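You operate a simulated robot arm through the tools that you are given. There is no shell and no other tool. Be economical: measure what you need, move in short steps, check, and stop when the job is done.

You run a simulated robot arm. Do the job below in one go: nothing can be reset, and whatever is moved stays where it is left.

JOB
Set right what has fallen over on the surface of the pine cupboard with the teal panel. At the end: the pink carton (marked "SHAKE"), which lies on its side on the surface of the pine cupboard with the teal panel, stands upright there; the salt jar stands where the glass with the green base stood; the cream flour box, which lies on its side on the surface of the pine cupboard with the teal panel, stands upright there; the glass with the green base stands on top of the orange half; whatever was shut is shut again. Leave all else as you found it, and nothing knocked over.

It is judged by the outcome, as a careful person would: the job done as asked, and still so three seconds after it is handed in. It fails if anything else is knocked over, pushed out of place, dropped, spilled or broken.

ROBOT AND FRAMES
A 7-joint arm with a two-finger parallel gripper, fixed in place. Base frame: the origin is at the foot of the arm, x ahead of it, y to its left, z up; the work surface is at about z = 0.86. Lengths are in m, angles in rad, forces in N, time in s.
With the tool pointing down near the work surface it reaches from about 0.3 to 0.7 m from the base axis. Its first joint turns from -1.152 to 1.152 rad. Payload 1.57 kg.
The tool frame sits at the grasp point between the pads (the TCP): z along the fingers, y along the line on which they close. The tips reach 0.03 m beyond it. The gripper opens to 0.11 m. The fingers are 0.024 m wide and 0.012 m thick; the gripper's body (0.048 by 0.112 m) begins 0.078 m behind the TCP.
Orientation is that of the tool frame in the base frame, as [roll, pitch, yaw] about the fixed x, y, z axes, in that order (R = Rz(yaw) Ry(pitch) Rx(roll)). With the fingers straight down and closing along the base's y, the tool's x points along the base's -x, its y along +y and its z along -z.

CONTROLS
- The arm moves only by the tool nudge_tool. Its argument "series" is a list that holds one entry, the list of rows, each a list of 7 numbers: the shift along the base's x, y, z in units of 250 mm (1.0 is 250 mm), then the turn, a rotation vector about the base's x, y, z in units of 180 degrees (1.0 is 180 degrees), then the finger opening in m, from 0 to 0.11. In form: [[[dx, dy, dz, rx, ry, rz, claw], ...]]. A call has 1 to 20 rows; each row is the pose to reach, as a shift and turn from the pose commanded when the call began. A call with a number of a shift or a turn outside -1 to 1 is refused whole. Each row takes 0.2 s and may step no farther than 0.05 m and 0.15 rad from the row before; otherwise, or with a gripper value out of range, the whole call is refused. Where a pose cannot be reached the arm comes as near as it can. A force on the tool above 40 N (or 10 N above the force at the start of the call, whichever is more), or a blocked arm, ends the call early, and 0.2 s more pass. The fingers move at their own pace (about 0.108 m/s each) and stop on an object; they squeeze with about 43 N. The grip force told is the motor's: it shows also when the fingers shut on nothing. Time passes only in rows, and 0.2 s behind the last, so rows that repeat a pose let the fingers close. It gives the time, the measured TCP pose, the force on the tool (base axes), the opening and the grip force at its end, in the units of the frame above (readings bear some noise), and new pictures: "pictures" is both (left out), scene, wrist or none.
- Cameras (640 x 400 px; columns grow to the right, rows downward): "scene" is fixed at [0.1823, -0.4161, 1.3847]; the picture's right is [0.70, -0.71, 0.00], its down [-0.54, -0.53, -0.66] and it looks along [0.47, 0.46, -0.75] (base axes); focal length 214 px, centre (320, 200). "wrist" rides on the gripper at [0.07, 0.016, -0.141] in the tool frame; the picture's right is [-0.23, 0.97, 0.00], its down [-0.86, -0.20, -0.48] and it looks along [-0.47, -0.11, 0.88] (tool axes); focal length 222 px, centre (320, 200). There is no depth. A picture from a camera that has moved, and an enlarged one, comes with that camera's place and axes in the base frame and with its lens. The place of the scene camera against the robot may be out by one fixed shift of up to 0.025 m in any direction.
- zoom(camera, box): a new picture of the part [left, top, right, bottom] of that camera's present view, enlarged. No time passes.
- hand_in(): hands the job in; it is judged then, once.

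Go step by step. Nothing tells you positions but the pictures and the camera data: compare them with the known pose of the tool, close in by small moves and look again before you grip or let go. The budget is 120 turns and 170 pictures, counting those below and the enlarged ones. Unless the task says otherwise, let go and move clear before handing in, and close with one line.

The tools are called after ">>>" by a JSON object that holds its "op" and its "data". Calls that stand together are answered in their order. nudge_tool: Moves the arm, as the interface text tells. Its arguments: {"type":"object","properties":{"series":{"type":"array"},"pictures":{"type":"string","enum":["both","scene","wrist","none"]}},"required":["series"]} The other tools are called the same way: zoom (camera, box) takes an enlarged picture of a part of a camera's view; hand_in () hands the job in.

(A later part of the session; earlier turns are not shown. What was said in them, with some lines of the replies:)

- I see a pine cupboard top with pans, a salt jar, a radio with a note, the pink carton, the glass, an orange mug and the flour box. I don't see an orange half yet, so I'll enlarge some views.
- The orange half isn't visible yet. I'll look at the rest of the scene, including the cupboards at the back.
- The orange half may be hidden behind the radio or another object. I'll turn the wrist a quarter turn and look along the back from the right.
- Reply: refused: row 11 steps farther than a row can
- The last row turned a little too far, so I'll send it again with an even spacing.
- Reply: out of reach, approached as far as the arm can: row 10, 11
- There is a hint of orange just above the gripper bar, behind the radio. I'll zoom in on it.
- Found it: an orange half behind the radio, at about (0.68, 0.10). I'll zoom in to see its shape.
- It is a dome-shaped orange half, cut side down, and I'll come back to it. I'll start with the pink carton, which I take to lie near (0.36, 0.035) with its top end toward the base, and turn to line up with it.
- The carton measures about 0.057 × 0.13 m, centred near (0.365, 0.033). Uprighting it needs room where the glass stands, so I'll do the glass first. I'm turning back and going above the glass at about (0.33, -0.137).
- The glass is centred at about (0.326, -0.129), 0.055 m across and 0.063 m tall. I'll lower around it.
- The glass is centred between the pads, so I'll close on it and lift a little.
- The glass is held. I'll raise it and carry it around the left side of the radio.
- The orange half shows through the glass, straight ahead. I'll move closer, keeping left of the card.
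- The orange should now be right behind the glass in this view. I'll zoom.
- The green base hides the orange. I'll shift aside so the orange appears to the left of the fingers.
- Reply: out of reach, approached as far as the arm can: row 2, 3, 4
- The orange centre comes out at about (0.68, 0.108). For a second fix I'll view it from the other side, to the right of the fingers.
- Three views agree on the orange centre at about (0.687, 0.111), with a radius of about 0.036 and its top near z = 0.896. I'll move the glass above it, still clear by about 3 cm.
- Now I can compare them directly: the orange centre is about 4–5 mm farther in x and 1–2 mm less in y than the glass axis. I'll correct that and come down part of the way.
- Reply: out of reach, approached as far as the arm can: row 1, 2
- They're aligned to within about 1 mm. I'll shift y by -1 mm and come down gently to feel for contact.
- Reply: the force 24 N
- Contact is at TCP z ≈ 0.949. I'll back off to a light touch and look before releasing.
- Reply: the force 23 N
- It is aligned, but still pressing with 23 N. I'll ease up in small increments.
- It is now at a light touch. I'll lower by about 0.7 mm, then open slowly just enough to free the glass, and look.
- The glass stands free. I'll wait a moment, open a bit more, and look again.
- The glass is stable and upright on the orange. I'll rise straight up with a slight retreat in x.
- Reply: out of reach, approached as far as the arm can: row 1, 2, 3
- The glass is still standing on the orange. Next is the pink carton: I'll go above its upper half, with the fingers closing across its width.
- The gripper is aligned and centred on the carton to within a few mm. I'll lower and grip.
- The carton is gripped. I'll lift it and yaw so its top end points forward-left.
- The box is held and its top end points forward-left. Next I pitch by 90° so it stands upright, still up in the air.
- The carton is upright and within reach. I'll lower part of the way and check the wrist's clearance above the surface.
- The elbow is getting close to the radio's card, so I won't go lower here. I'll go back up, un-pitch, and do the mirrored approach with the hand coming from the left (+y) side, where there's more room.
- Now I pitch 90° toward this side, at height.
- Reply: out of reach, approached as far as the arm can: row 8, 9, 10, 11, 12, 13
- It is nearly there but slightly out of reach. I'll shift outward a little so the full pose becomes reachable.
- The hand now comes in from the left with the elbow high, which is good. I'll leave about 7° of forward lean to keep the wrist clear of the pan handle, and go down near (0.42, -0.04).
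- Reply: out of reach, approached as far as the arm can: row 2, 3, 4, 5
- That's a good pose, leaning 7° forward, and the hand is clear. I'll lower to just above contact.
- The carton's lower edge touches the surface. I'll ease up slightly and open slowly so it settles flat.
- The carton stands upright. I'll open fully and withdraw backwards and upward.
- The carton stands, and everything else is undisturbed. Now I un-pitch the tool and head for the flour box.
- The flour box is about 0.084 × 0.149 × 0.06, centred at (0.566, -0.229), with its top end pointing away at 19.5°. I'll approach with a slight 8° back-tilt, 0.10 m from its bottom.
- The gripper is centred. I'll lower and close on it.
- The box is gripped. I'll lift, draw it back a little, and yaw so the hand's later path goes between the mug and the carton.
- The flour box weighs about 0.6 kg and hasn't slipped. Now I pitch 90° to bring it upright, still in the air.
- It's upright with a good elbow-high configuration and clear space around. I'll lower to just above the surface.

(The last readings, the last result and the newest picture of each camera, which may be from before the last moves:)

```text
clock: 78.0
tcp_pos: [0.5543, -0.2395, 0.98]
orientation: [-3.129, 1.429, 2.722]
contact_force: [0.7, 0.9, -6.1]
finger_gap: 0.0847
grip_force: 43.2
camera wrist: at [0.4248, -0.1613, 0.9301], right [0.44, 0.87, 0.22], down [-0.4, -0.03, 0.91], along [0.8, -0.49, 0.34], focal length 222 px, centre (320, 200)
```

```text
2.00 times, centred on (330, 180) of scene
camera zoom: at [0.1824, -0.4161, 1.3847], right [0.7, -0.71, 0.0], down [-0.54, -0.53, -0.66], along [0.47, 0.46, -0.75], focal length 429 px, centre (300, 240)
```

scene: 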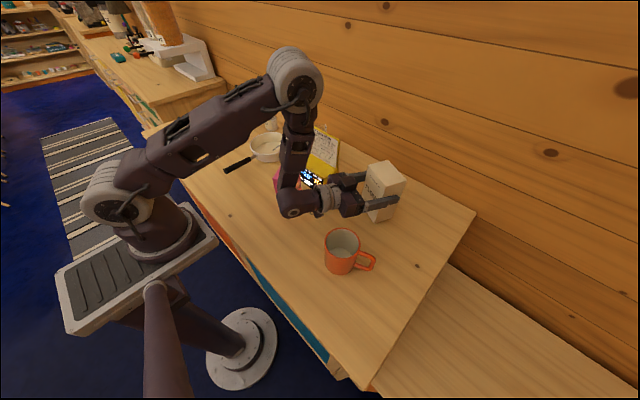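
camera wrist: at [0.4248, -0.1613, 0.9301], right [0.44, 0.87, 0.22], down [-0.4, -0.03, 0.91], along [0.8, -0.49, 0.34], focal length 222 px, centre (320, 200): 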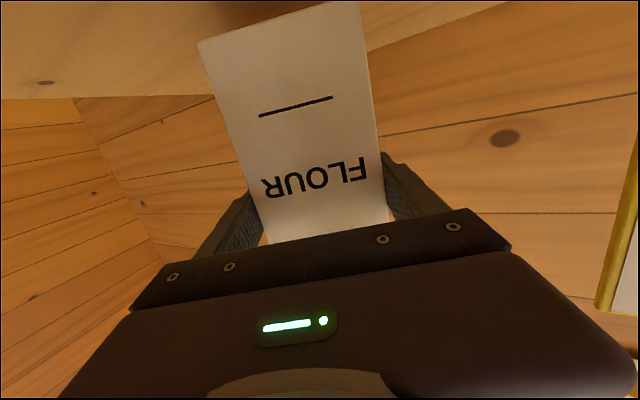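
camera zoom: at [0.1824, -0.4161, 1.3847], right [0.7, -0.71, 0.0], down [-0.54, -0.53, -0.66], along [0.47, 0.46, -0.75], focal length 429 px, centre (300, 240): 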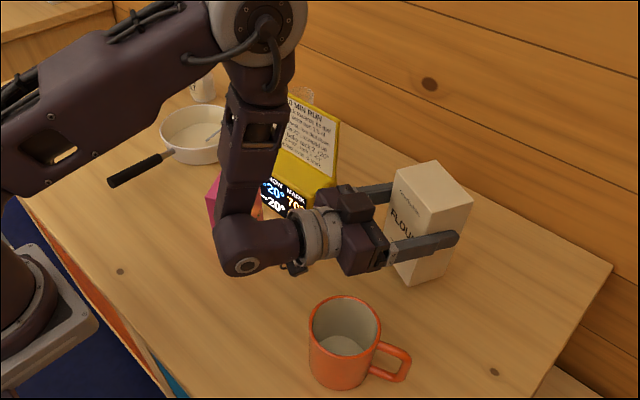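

There's about 2 cm left and everything clears. I'll go down slowly until it touches.

>>> {"op": "nudge_tool", "data": {"series": [[[0, 0, -0.03, 0, 0, 0, 0.06], [0, 0, -0.05, 0, 0, 0, 0.06], [0, 0, -0.065, 0, 0, 0, 0.06], [0, 0, -0.075, 0, 0, 0, 0.06], [0, 0, -0.075, 0, 0, 0, 0.06]]]}}

>>> {"op": "zoom", "data": {"camera": "scene", "box": [320, 130, 440, 250]}}

```text
clock: 79.2
tcp_pos: [0.5544, -0.241, 0.9601]
orientation: [-3.128, 1.43, 2.724]
contact_force: [-0.1, -0.1, -4.9]
finger_gap: 0.0846
grip_force: 43.5
camera wrist: at [0.425, -0.1622, 0.9115], right [0.44, 0.87, 0.22], down [-0.4, -0.03, 0.91], along [0.8, -0.49, 0.34], focal length 222 px, centre (320, 200)
```

scene: 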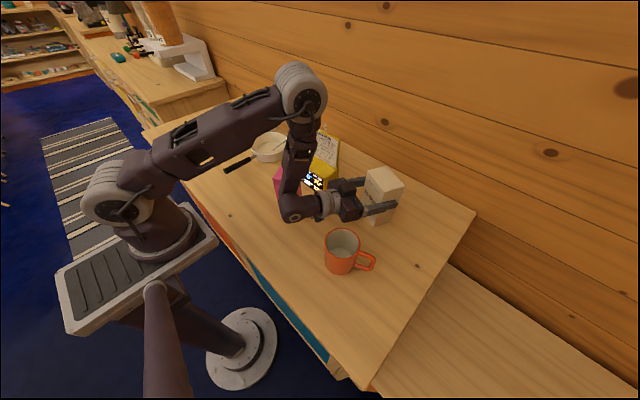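
wrist: 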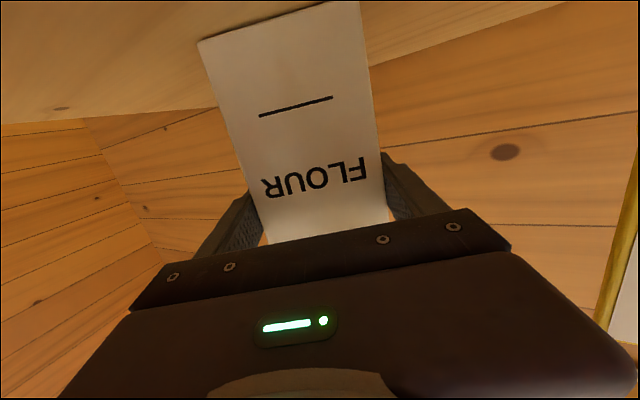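

```text
3.33 times, centred on (380, 190) of scene
camera zoom: at [0.1824, -0.4161, 1.3847], right [0.7, -0.71, 0.0], down [-0.54, -0.53, -0.66], along [0.47, 0.46, -0.75], focal length 715 px, centre (120, 233)
```

zoom: 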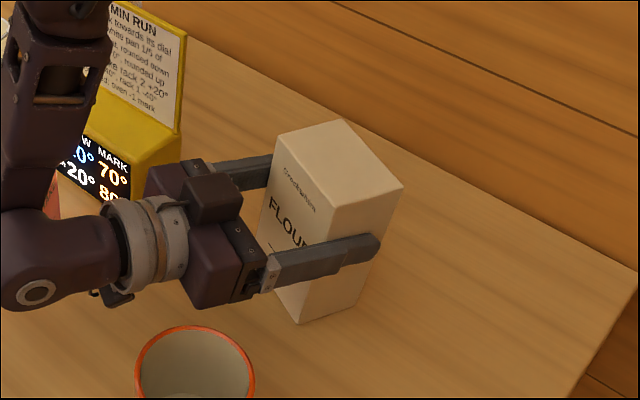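

Not touching yet (the force is only its weight). I'll continue in 2 mm steps.

>>> {"op": "nudge_tool", "data": {"pictures": "none", "series": [[[0, 0, -0.006, 0, 0, 0, 0.06], [0, 0, -0.012, 0, 0, 0, 0.06], [0, 0, -0.018, 0, 0, 0, 0.06], [0, 0, -0.024, 0, 0, 0, 0.06], [0, 0, -0.03, 0, 0, 0, 0.06], [0, 0, -0.036, 0, 0, 0, 0.06]]]}}

```text
clock: 80.6
tcp_pos: [0.5544, -0.2397, 0.9539]
orientation: [-3.123, 1.44, 2.729]
contact_force: [0.2, -1.7, 37.9]
finger_gap: 0.0853
grip_force: 43.1
```

Contact is made. I'll relieve the pressure and open slowly.

>>> {"op": "nudge_tool", "data": {"series": [[[0, 0, 0.008, 0, 0, 0, 0.06], [0, 0, 0.008, 0, 0, 0, 0.08], [0, 0, 0.008, 0, 0, 0, 0.084], [0, 0, 0.008, 0, 0, 0, 0.086], [0, 0, 0.008, 0, 0, 0, 0.089], [0, 0, 0.008, 0, 0, 0, 0.093], [0, 0, 0.008, 0, 0, 0, 0.098], [0, 0, 0.008, 0, 0, 0, 0.104], [0, 0, 0.008, 0, 0, 0, 0.108], [0, 0, 0.008, 0, 0, 0, 0.108]]]}}

>>> {"op": "zoom", "data": {"camera": "scene", "box": [320, 130, 440, 250]}}

```text
clock: 82.8
tcp_pos: [0.5547, -0.2399, 0.9535]
orientation: [-3.129, 1.43, 2.723]
contact_force: [-0.2, -0.5, 0.8]
finger_gap: 0.108
grip_force: 0.1
camera wrist: at [0.4254, -0.1627, 0.904], right [0.44, 0.87, 0.22], down [-0.4, -0.03, 0.91], along [0.8, -0.49, 0.34], focal length 222 px, centre (320, 200)
```

scene: 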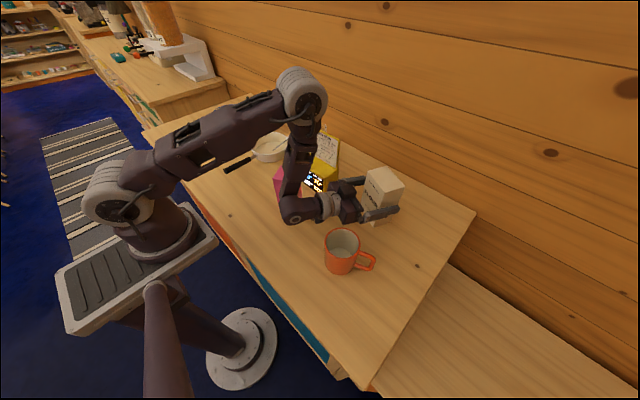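
wrist: 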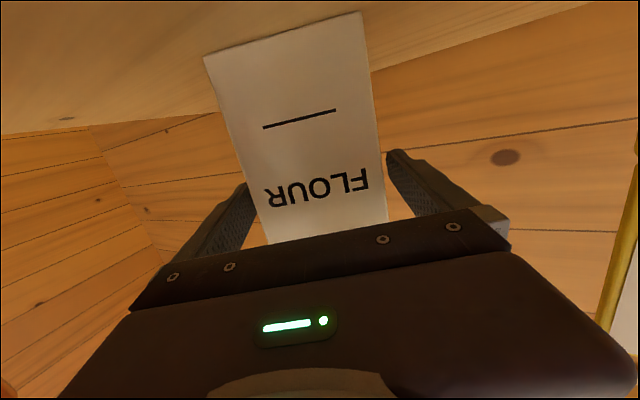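

```text
3.33 times, centred on (380, 190) of scene
camera zoom: at [0.1823, -0.4161, 1.3847], right [0.7, -0.71, 0.0], down [-0.54, -0.53, -0.66], along [0.47, 0.46, -0.75], focal length 715 px, centre (120, 233)
```

zoom: 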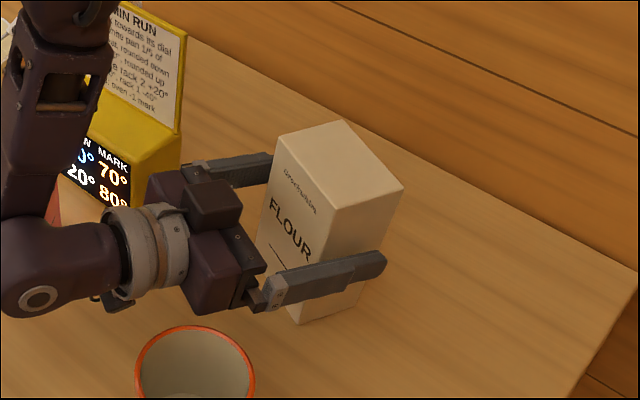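

The flour box stands upright and the fingers are clear on both sides. I'll go straight up past its top.

>>> {"op": "nudge_tool", "data": {"series": [[[0, 0, 0.08, 0, 0, 0, 0.108], [0, 0, 0.2, 0, 0, 0, 0.108], [0, 0, 0.35, 0, 0, 0, 0.108], [0, 0, 0.5, 0, 0, 0, 0.108], [0, 0, 0.65, 0, 0, 0, 0.108], [-0.05, 0.02, 0.75, 0, 0, 0, 0.108]]]}}

>>> {"op": "zoom", "data": {"camera": "scene", "box": [220, 100, 460, 280]}}

```text
clock: 84.2
tcp_pos: [0.5406, -0.2361, 1.1415]
orientation: [-3.131, 1.43, 2.718]
contact_force: [-0.5, 0.6, -0.2]
finger_gap: 0.108
grip_force: 0.1
camera wrist: at [0.4106, -0.1577, 1.0922], right [0.44, 0.87, 0.22], down [-0.4, -0.03, 0.91], along [0.8, -0.49, 0.34], focal length 222 px, centre (320, 200)
```

scene: 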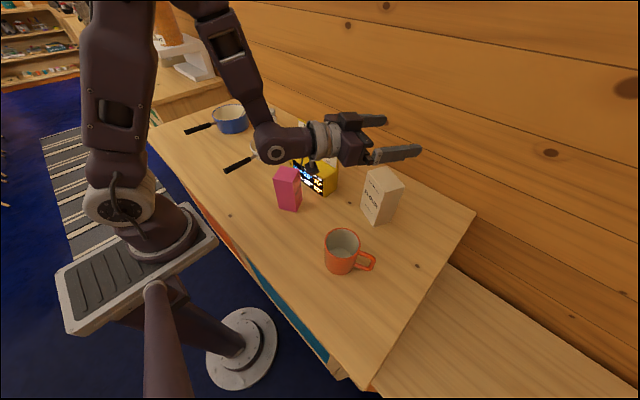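
wrist: 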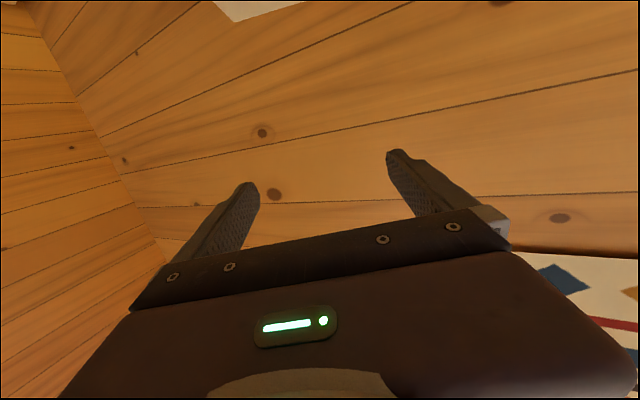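

```text
2.22 times, centred on (340, 190) of scene
camera zoom: at [0.1823, -0.4161, 1.3847], right [0.7, -0.71, 0.0], down [-0.54, -0.53, -0.66], along [0.47, 0.46, -0.75], focal length 477 px, centre (276, 222)
```

zoom: 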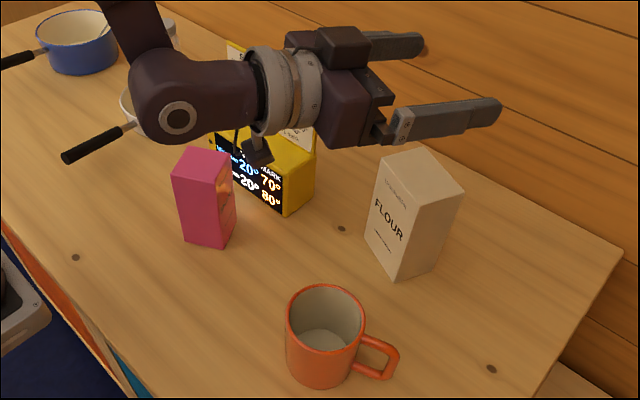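

Both boxes stand upright. I'll un-pitch the tool and then go to the salt jar.

>>> {"op": "nudge_tool", "data": {"pictures": "none", "series": [[[-0.02, 0.02, 0.02, 0.017, 0.0377, 0, 0.108], [-0.04, 0.04, 0.03, 0.034, 0.0754, 0, 0.108], [-0.06, 0.06, 0.04, 0.051, 0.1131, 0, 0.108], [-0.08, 0.08, 0.05, 0.068, 0.1508, 0, 0.108], [-0.1, 0.1, 0.06, 0.085, 0.1886, 0, 0.108], [-0.12, 0.12, 0.07, 0.102, 0.2263, 0, 0.108], [-0.14, 0.14, 0.08, 0.119, 0.264, 0, 0.108], [-0.16, 0.16, 0.09, 0.136, 0.3017, 0, 0.108], [-0.18, 0.18, 0.1, 0.153, 0.3394, 0, 0.108], [-0.2, 0.2, 0.1, 0.17, 0.3771, 0, 0.108], [-0.22, 0.22, 0.1, 0.187, 0.4148, 0, 0.108], [-0.24, 0.24, 0.1, 0.187, 0.4148, 0, 0.108]]]}}

```text
clock: 86.8
tcp_pos: [0.482, -0.1742, 1.1669]
orientation: [-3.135, 0.001, 2.719]
contact_force: [0.1, 0.1, 0.0]
finger_gap: 0.1079
grip_force: 0.1
```

>>> {"op": "nudge_tool", "data": {"pictures": "none", "series": [[[0, 0.14, 0, 0, 0, 0.0375, 0.108], [0, 0.28, 0, 0, 0, 0.075, 0.108], [0, 0.42, 0, 0, 0, 0.1125, 0.108], [0, 0.56, 0, 0, 0, 0.15, 0.108], [0, 0.7, 0, 0, 0, 0.1875, 0.108], [0, 0.84, 0, 0, 0, 0.225, 0.108], [0, 0.98, 0, 0, 0, 0.2625, 0.108], [0, 1.0, 0, 0, 0, 0.3, 0.108]]]}}

>>> {"op": "nudge_tool", "data": {"series": [[[0.02, 0.15, 0, 0, 0, 0, 0.108], [0.04, 0.3, 0, 0, 0, 0, 0.108], [0.06, 0.45, -0.02, 0, 0, 0, 0.108], [0.09, 0.6, -0.06, 0, 0, 0, 0.108], [0.12, 0.75, -0.1, 0, 0, 0, 0.108], [0.15, 0.88, -0.14, 0, 0, 0, 0.108], [0.15, 0.88, -0.14, 0, 0, 0, 0.108]]]}}

```text
clock: 88.6
tcp_pos: [0.4839, 0.0744, 1.1673]
orientation: [-3.136, 0.001, -2.62]
contact_force: [0.5, -0.9, 0.1]
finger_gap: 0.1079
grip_force: 0.1
```

```text
clock: 90.2
tcp_pos: [0.5188, 0.2963, 1.1328]
orientation: [-3.133, -0.001, -2.622]
contact_force: [0.5, 0.2, -0.7]
finger_gap: 0.1079
grip_force: 0.1
camera wrist: at [0.4506, 0.2768, 1.2739], right [-0.29, 0.96, -0.01], down [0.84, 0.25, 0.48], along [0.46, 0.13, -0.88], focal length 222 px, centre (320, 200)
```

scene: 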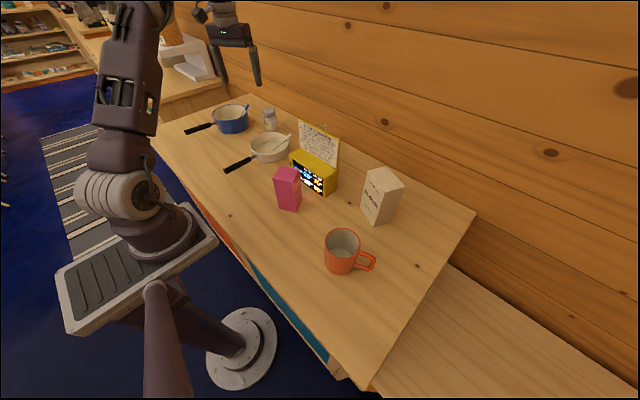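
wrist: 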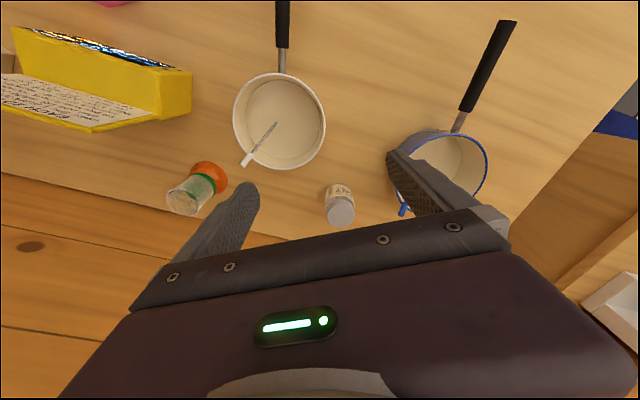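

>>> {"op": "zoom", "data": {"camera": "wrist", "box": [280, 160, 400, 240]}}

>>> {"op": "zoom", "data": {"camera": "scene", "box": [230, 90, 310, 150]}}

```text
5.00 times, centred on (340, 200) of wrist
camera zoom: at [0.4506, 0.2768, 1.2739], right [-0.29, 0.96, -0.01], down [0.84, 0.25, 0.48], along [0.46, 0.13, -0.88], focal length 1111 px, centre (220, 200)
```

zoom: 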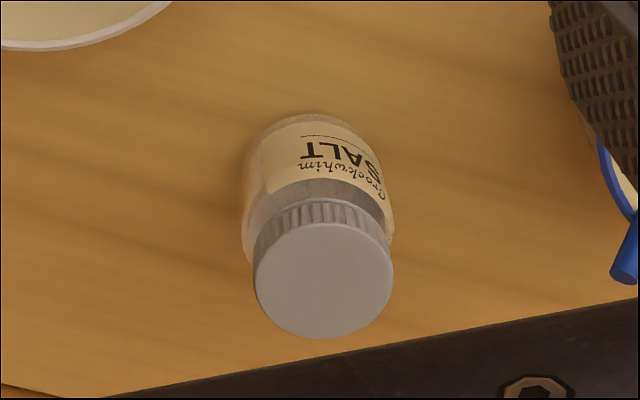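

```text
6.67 times, centred on (270, 120) of scene
camera zoom: at [0.1823, -0.4161, 1.3847], right [0.7, -0.71, 0.0], down [-0.54, -0.53, -0.66], along [0.47, 0.46, -0.75], focal length 1430 px, centre (653, 733)
```

zoom: 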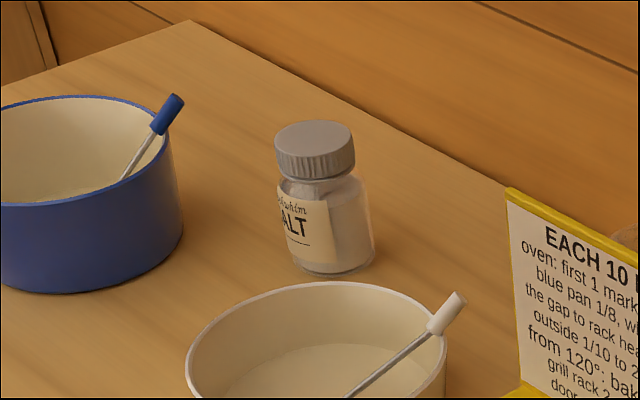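

The salt jar is at about (0.6445, 0.3745), 0.08 m tall and 0.054 m across. It's a bit beyond straight-down reach, so I'll tilt the tool 25° outward and come to a pre-grasp position.

>>> {"op": "nudge_tool", "data": {"series": [[[0.04, 0.03, -0.08, 0.0173, -0.0302, 0, 0.085], [0.1, 0.06, -0.16, 0.0345, -0.0603, 0, 0.085], [0.17, 0.1, -0.26, 0.0518, -0.0905, 0, 0.085], [0.24, 0.15, -0.36, 0.069, -0.1206, 0, 0.085], [0.3, 0.19, -0.46, 0.069, -0.1206, 0, 0.085], [0.357, 0.229, -0.551, 0.069, -0.1206, 0, 0.085], [0.357, 0.229, -0.551, 0.069, -0.1206, 0, 0.085]]]}}

>>> {"op": "zoom", "data": {"camera": "wrist", "box": [220, 80, 420, 240]}}

```text
clock: 91.8
tcp_pos: [0.6091, 0.3524, 0.9922]
orientation: [-3.133, 0.438, -2.622]
contact_force: [0.1, 0.3, -0.6]
finger_gap: 0.0845
grip_force: 0.2
camera wrist: at [0.4931, 0.3059, 1.0908], right [-0.3, 0.95, 0.09], down [0.59, 0.11, 0.8], along [0.75, 0.29, -0.6], focal length 222 px, centre (320, 200)
```

scene: 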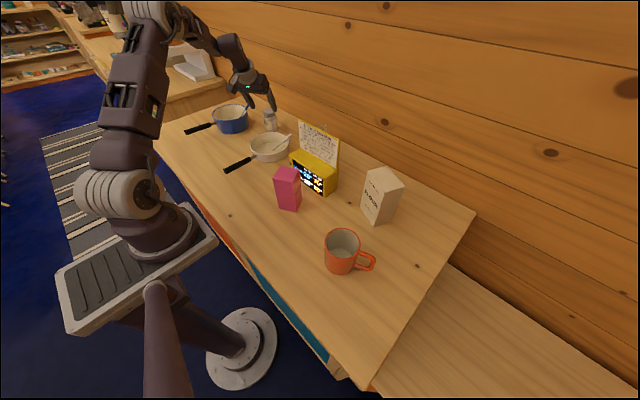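
wrist: 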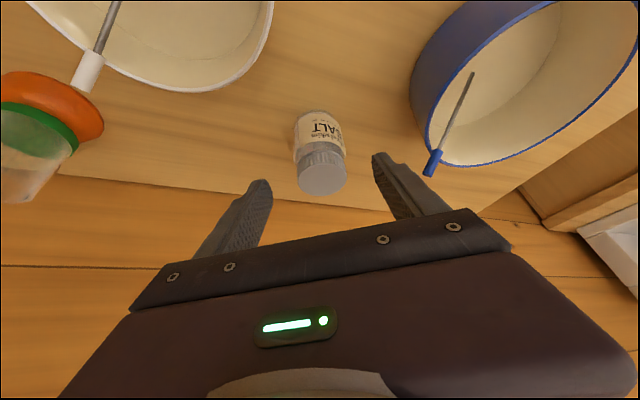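

```text
2.50 times, centred on (320, 160) of wrist
camera zoom: at [0.4931, 0.3059, 1.0908], right [-0.3, 0.95, 0.09], down [0.59, 0.11, 0.8], along [0.75, 0.29, -0.6], focal length 555 px, centre (320, 300)
```

zoom: 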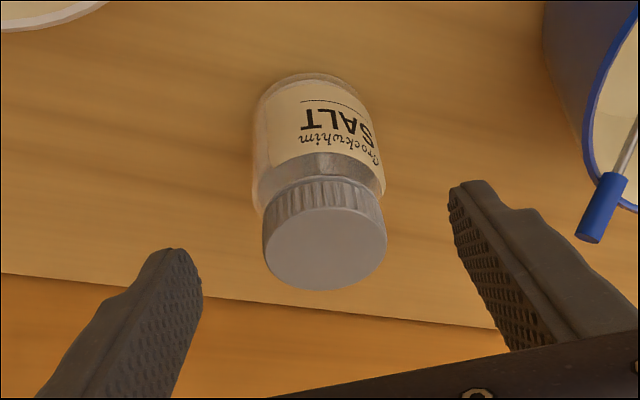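

The jar is aligned between the fingers. I'll advance 0.1 m along the tool axis.

>>> {"op": "nudge_tool", "data": {"series": [[[0.037, 0.021, -0.09, 0, 0, 0, 0.085], [0.074, 0.042, -0.18, 0, 0, 0, 0.085], [0.11, 0.063, -0.27, 0, 0, 0, 0.085], [0.143, 0.082, -0.35, 0, 0, 0, 0.085], [0.143, 0.082, -0.35, 0, 0, 0, 0.085]]]}}

>>> {"op": "zoom", "data": {"camera": "wrist", "box": [220, 100, 420, 260]}}

>>> {"op": "zoom", "data": {"camera": "scene", "box": [210, 70, 310, 150]}}

```text
clock: 93.0
tcp_pos: [0.6455, 0.37, 0.906]
orientation: [-3.136, 0.436, -2.621]
contact_force: [-0.1, -0.2, 0.2]
finger_gap: 0.0849
grip_force: 0.0
camera wrist: at [0.5289, 0.3257, 1.0045], right [-0.3, 0.95, 0.09], down [0.59, 0.11, 0.8], along [0.75, 0.29, -0.6], focal length 222 px, centre (320, 200)
```

scene: 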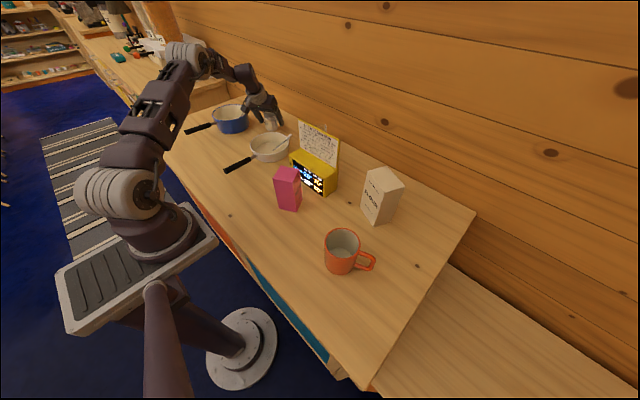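
wrist: 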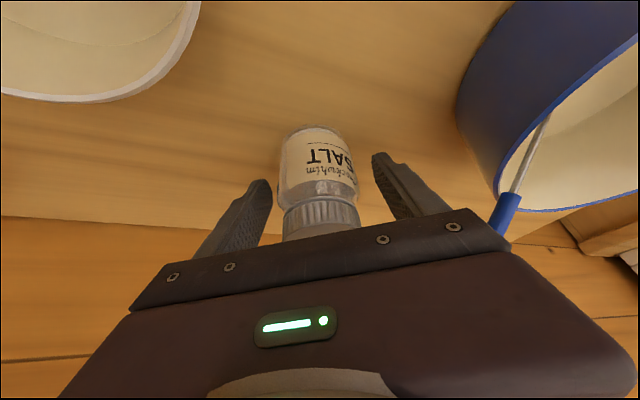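

```text
2.50 times, centred on (320, 180) of wrist
camera zoom: at [0.5289, 0.3257, 1.0045], right [-0.3, 0.95, 0.09], down [0.59, 0.11, 0.8], along [0.75, 0.29, -0.6], focal length 555 px, centre (320, 250)
```

zoom: 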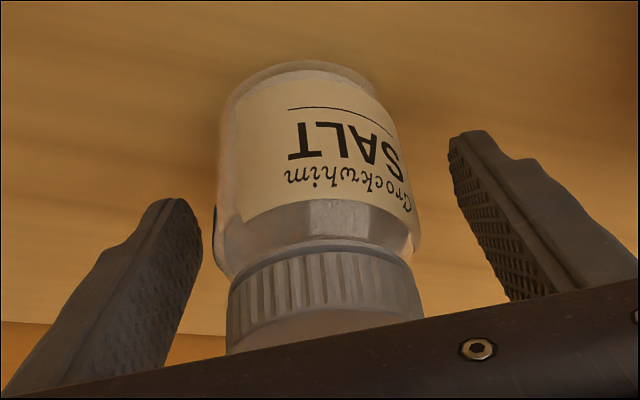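

```text
5.00 times, centred on (260, 110) of scene
camera zoom: at [0.1823, -0.4161, 1.3847], right [0.7, -0.71, 0.0], down [-0.54, -0.53, -0.66], along [0.47, 0.46, -0.75], focal length 1072 px, centre (620, 650)
```

zoom: 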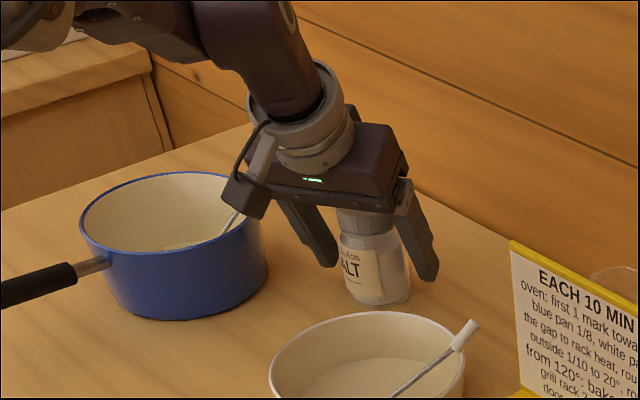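

The jar sits between the pads. I'll advance 5 mm more, close, and lift.

>>> {"op": "nudge_tool", "data": {"pictures": "none", "series": [[[0.006, 0.01, -0.02, 0, 0, 0, 0.085], [0.006, 0.01, -0.02, 0, 0, 0, 0.07], [0.006, 0.01, -0.02, 0, 0, 0, 0.055], [0.006, 0.01, -0.02, 0, 0, 0, 0.035], [0.006, 0.01, -0.02, 0, 0, 0, 0.035], [0.006, 0.01, -0.02, 0, 0, 0, 0.035]]]}}

```text
clock: 94.4
tcp_pos: [0.6453, 0.3725, 0.903]
orientation: [-3.135, 0.438, -2.623]
contact_force: [1.1, 1.5, 1.0]
finger_gap: 0.0568
grip_force: 43.0
```

>>> {"op": "nudge_tool", "data": {"series": [[[0, 0, 0.04, 0, 0, 0, 0.035], [0, 0, 0.14, 0, 0, 0, 0.035], [-0.04, -0.02, 0.3, 0, 0, 0, 0.035], [-0.12, -0.07, 0.46, 0, 0, 0, 0.035], [-0.22, -0.13, 0.6, 0, 0, 0, 0.035], [-0.34, -0.2, 0.72, 0, 0, 0, 0.035], [-0.46, -0.27, 0.8, 0, 0, 0, 0.035], [-0.46, -0.27, 0.8, 0, 0, 0, 0.035]]]}}

```text
clock: 96.2
tcp_pos: [0.5309, 0.3084, 1.1032]
orientation: [-3.133, 0.435, -2.622]
contact_force: [0.3, 0.0, -1.5]
finger_gap: 0.0567
grip_force: 43.1
camera wrist: at [0.4151, 0.2631, 1.2016], right [-0.3, 0.95, 0.09], down [0.59, 0.11, 0.8], along [0.75, 0.29, -0.6], focal length 222 px, centre (320, 200)
```

scene: 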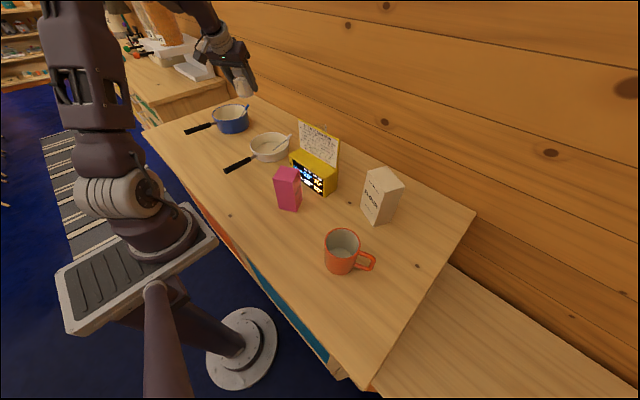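
wrist: 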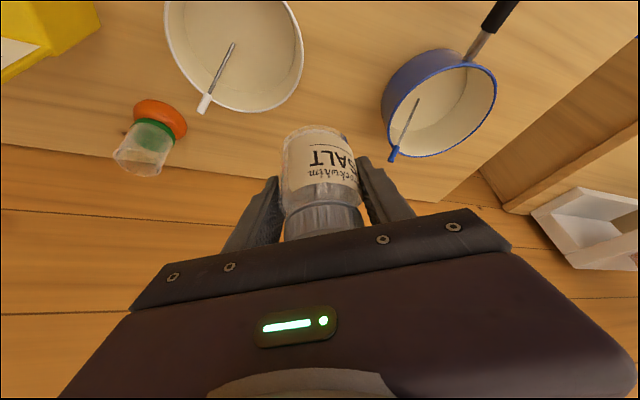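

The salt is held. I'll carry it to the glass's former spot at (0.326, -0.129), turning so the tilted tool points forward-left, clear of both the mug and the carton.

>>> {"op": "nudge_tool", "data": {"pictures": "none", "series": [[[-0.1, -0.06, 0, 0, 0, 0.021, 0.035], [-0.2, -0.16, 0, 0, 0, 0.042, 0.035], [-0.3, -0.28, 0, 0, 0, 0.063, 0.035], [-0.38, -0.4, 0, 0, 0, 0.084, 0.035], [-0.44, -0.53, 0, 0, 0, 0.105, 0.035], [-0.48, -0.66, 0, 0, 0, 0.126, 0.035], [-0.5, -0.79, 0, 0, 0, 0.147, 0.035], [-0.52, -0.9, 0, 0, 0, 0.168, 0.035]]]}}

>>> {"op": "nudge_tool", "data": {"pictures": "both", "series": [[[-0.06, -0.12, 0, 0, 0, 0, 0.035], [-0.12, -0.24, 0, 0, 0, 0, 0.035], [-0.17, -0.36, 0, 0, 0, 0, 0.035], [-0.22, -0.48, 0, 0, 0, 0, 0.035], [-0.26, -0.6, 0, 0, 0, 0, 0.035], [-0.28, -0.72, 0, 0, 0, 0, 0.035], [-0.3, -0.84, 0, 0, 0, 0, 0.035], [-0.3, -0.85, -0.15, 0, 0, 0, 0.035], [-0.3, -0.85, -0.3, 0, 0, 0, 0.035], [-0.3, -0.85, -0.3, 0, 0, 0, 0.035]]]}}

```text
clock: 98.0
tcp_pos: [0.402, 0.0809, 1.0988]
orientation: [-3.135, 0.439, -2.094]
contact_force: [0.9, -0.7, -3.0]
finger_gap: 0.0568
grip_force: 42.5
```

```text
clock: 100.2
tcp_pos: [0.3268, -0.1304, 1.0272]
orientation: [-3.135, 0.438, -2.095]
contact_force: [0.1, -0.4, -2.5]
finger_gap: 0.0567
grip_force: 42.7
camera wrist: at [0.2495, -0.2273, 1.1257], right [-0.74, 0.67, 0.09], down [0.46, 0.4, 0.8], along [0.5, 0.63, -0.6], focal length 222 px, centre (320, 200)
```

scene: 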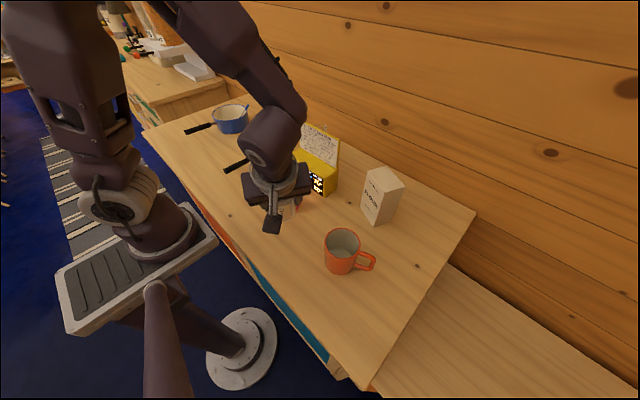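
wrist: 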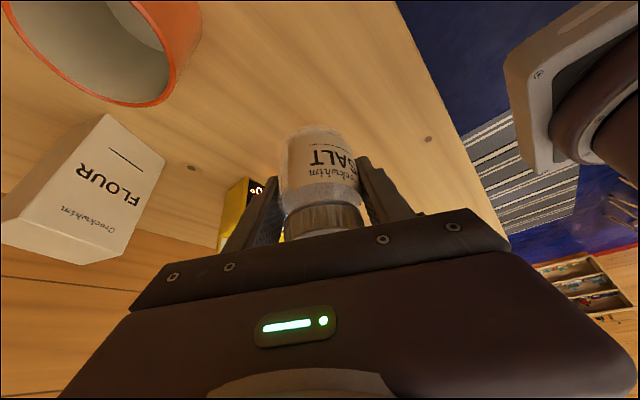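

I'm above the spot with clearance all round. I'll lower to just above the surface.

>>> {"op": "nudge_tool", "data": {"series": [[[-0.003, 0.004, -0.12, 0, 0, 0, 0.035], [-0.003, 0.004, -0.24, 0, 0, 0, 0.035], [-0.003, 0.004, -0.36, 0, 0, 0, 0.035], [-0.003, 0.004, -0.45, 0, 0, 0, 0.035], [-0.003, 0.004, -0.475, 0, 0, 0, 0.035], [-0.003, 0.004, -0.475, 0, 0, 0, 0.035]]]}}

>>> {"op": "zoom", "data": {"camera": "scene", "box": [230, 160, 380, 280]}}

```text
clock: 101.6
tcp_pos: [0.3253, -0.1291, 0.9077]
orientation: [-3.133, 0.438, -2.095]
contact_force: [0.4, 0.1, -2.2]
finger_gap: 0.0566
grip_force: 43.0
camera wrist: at [0.2486, -0.2255, 1.0065], right [-0.74, 0.67, 0.09], down [0.46, 0.4, 0.8], along [0.5, 0.63, -0.6], focal length 222 px, centre (320, 200)
```

scene: 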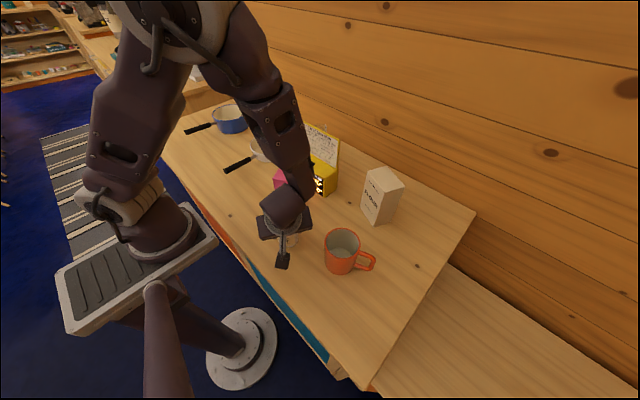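
wrist: 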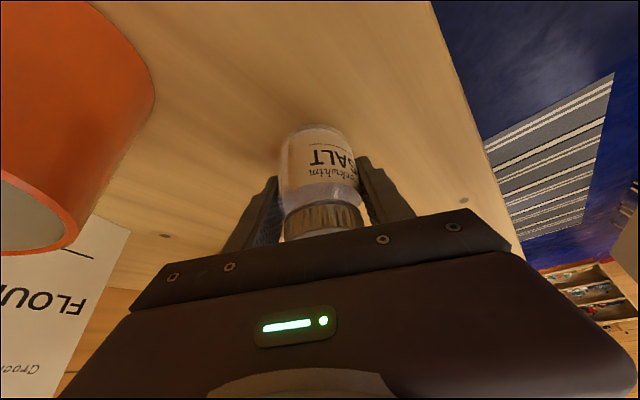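

```text
3.33 times, centred on (305, 220) of scene
camera zoom: at [0.1823, -0.4161, 1.3847], right [0.7, -0.71, 0.0], down [-0.54, -0.53, -0.66], along [0.47, 0.46, -0.75], focal length 715 px, centre (370, 133)
```

zoom: 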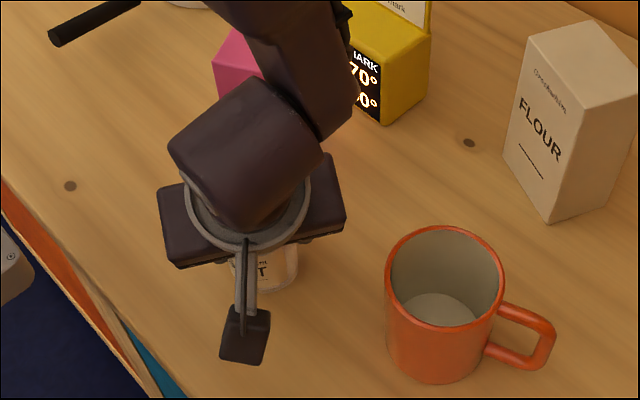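

>>> {"op": "nudge_tool", "data": {"pictures": "none", "series": [[[0, 0, -0.006, 0, 0, 0, 0.035], [0, 0, -0.012, 0, 0, 0, 0.035], [0, 0, -0.016, 0, 0, 0, 0.035], [0, 0, -0.02, 0, 0, 0, 0.035], [0, 0, -0.024, 0, 0, 0, 0.035], [0, 0, -0.028, 0, 0, 0, 0.035]]]}}

```text
clock: 103.0
tcp_pos: [0.3248, -0.1291, 0.8998]
orientation: [-3.134, 0.439, -2.094]
contact_force: [-3.7, -5.4, 21.4]
finger_gap: 0.0566
grip_force: 43.4
```

Contact. I'll relieve the pressure and open slowly.

>>> {"op": "nudge_tool", "data": {"pictures": "wrist", "series": [[[0, 0, 0.008, 0, 0, 0, 0.035], [0, 0, 0.008, 0, 0, 0, 0.05], [0, 0, 0.008, 0, 0, 0, 0.056], [0, 0, 0.008, 0, 0, 0, 0.058], [0, 0, 0.008, 0, 0, 0, 0.062], [0, 0, 0.008, 0, 0, 0, 0.068], [0, 0, 0.008, 0, 0, 0, 0.076], [0, 0, 0.008, 0, 0, 0, 0.085], [0, 0, 0.008, 0, 0, 0, 0.085]]]}}

```text
clock: 105.0
tcp_pos: [0.326, -0.1285, 0.9008]
orientation: [-3.132, 0.439, -2.095]
contact_force: [0.3, 0.4, 0.3]
finger_gap: 0.0849
grip_force: 0.1
camera wrist: at [0.2488, -0.2264, 1.0002], right [-0.74, 0.67, 0.09], down [0.46, 0.4, 0.8], along [0.5, 0.63, -0.6], focal length 222 px, centre (320, 200)
```

wrist: 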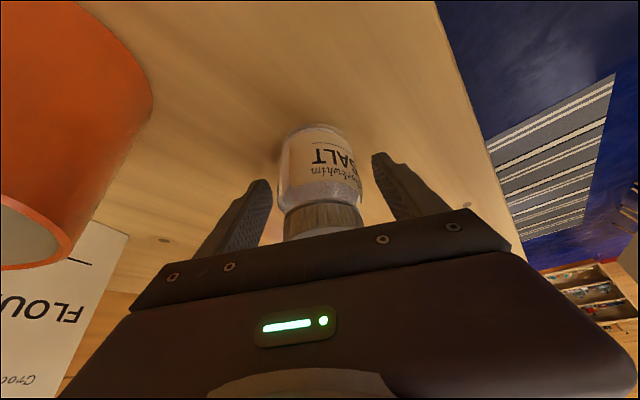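

The jar stands. I'll withdraw along the tool axis and then go up.

>>> {"op": "nudge_tool", "data": {"series": [[[-0.02, -0.035, 0.087, 0, 0, 0, 0.085], [-0.05, -0.088, 0.218, 0, 0, 0, 0.085], [-0.08, -0.14, 0.35, 0, 0, 0, 0.085], [-0.1, -0.176, 0.435, 0, 0, 0, 0.085], [-0.1, -0.1, 0.6, 0, 0, 0, 0.085], [-0.05, 0.02, 0.75, 0, 0, 0, 0.085], [0.0, 0.15, 0.88, 0, 0, 0, 0.085], [0.0, 0.3, 0.95, 0, 0, 0, 0.085], [0.0, 0.45, 0.95, 0, 0, 0, 0.085], [0.0, 0.6, 0.95, 0, 0, 0, 0.085]]]}}

>>> {"op": "zoom", "data": {"camera": "scene", "box": [180, 90, 440, 290]}}

```text
clock: 107.2
tcp_pos: [0.3242, 0.0214, 1.1401]
orientation: [-3.135, 0.439, -2.094]
contact_force: [0.3, 0.6, -0.1]
finger_gap: 0.0847
grip_force: 0.1
camera wrist: at [0.2477, -0.0765, 1.2386], right [-0.74, 0.67, 0.09], down [0.46, 0.4, 0.8], along [0.5, 0.63, -0.6], focal length 222 px, centre (320, 200)
```

scene: 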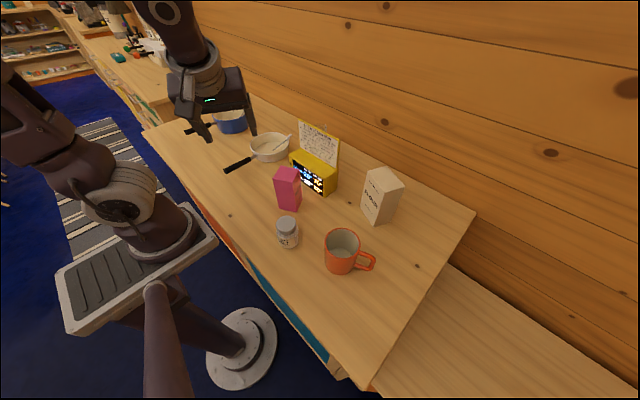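
wrist: 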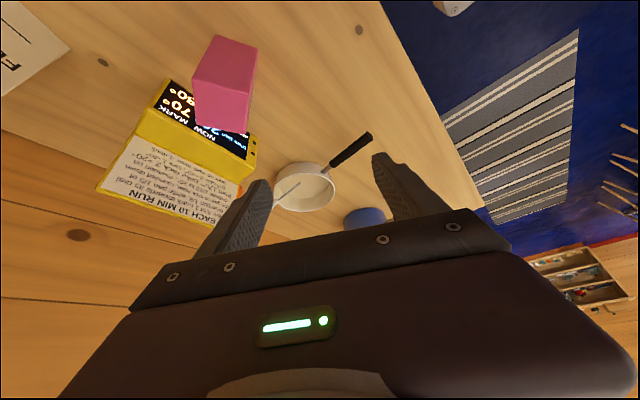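

```text
2.00 times, centred on (310, 190) of scene
camera zoom: at [0.1823, -0.4161, 1.3847], right [0.7, -0.71, 0.0], down [-0.54, -0.53, -0.66], along [0.47, 0.46, -0.75], focal length 429 px, centre (340, 220)
```

zoom: 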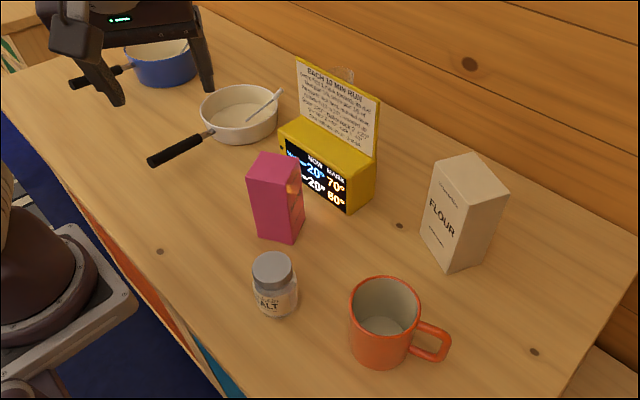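

The salt stands at the same image spot where the glass stood, and both boxes are upright. I'll take one last look at the glass on the orange.

>>> {"op": "zoom", "data": {"camera": "scene", "box": [290, 100, 360, 160]}}

>>> {"op": "nudge_tool", "data": {"pictures": "wrist", "series": [[[0.1, 0, 0.05, 0, 0, -0.04, 0.085], [0.2, 0, 0.1, 0, 0, -0.08, 0.085], [0.3, 0, 0.12, 0, 0, -0.12, 0.085], [0.4, 0, 0.12, 0, 0, -0.16, 0.085], [0.4, 0, 0.12, 0, 0, -0.2, 0.085]]]}}

```text
6.67 times, centred on (325, 130) of scene
camera zoom: at [0.1823, -0.4161, 1.3847], right [0.7, -0.71, 0.0], down [-0.54, -0.53, -0.66], along [0.47, 0.46, -0.75], focal length 1430 px, centre (287, 667)
```

zoom: 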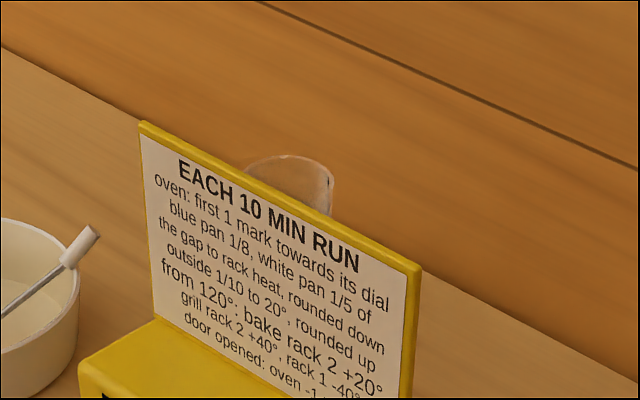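

```text
clock: 108.4
tcp_pos: [0.4254, 0.0217, 1.1686]
orientation: [-3.134, 0.439, -2.726]
contact_force: [-0.3, -0.5, 0.1]
finger_gap: 0.085
grip_force: 0.1
camera wrist: at [0.3055, -0.0128, 1.2672], right [-0.2, 0.97, 0.09], down [0.6, 0.05, 0.8], along [0.77, 0.22, -0.6], focal length 222 px, centre (320, 200)
```

wrist: 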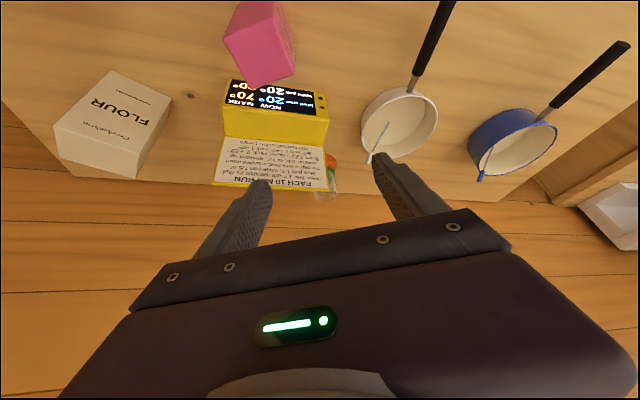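

Everything is in place: the glass is upright on the orange, both boxes stand, the salt is at the glass's old spot, and the arm is clear. Handing in.

>>> {"op": "hand_in", "data": {}}

```text
The job is handed in.
```

The job is handed in. The pink carton and the flour box stand upright, the glass stands on the orange half, and the salt jar stands where the glass was. I opened nothing and nothing was knocked over. The pink carton now stands about 8 cm from where it lay, because the arm could not set it upright closer.
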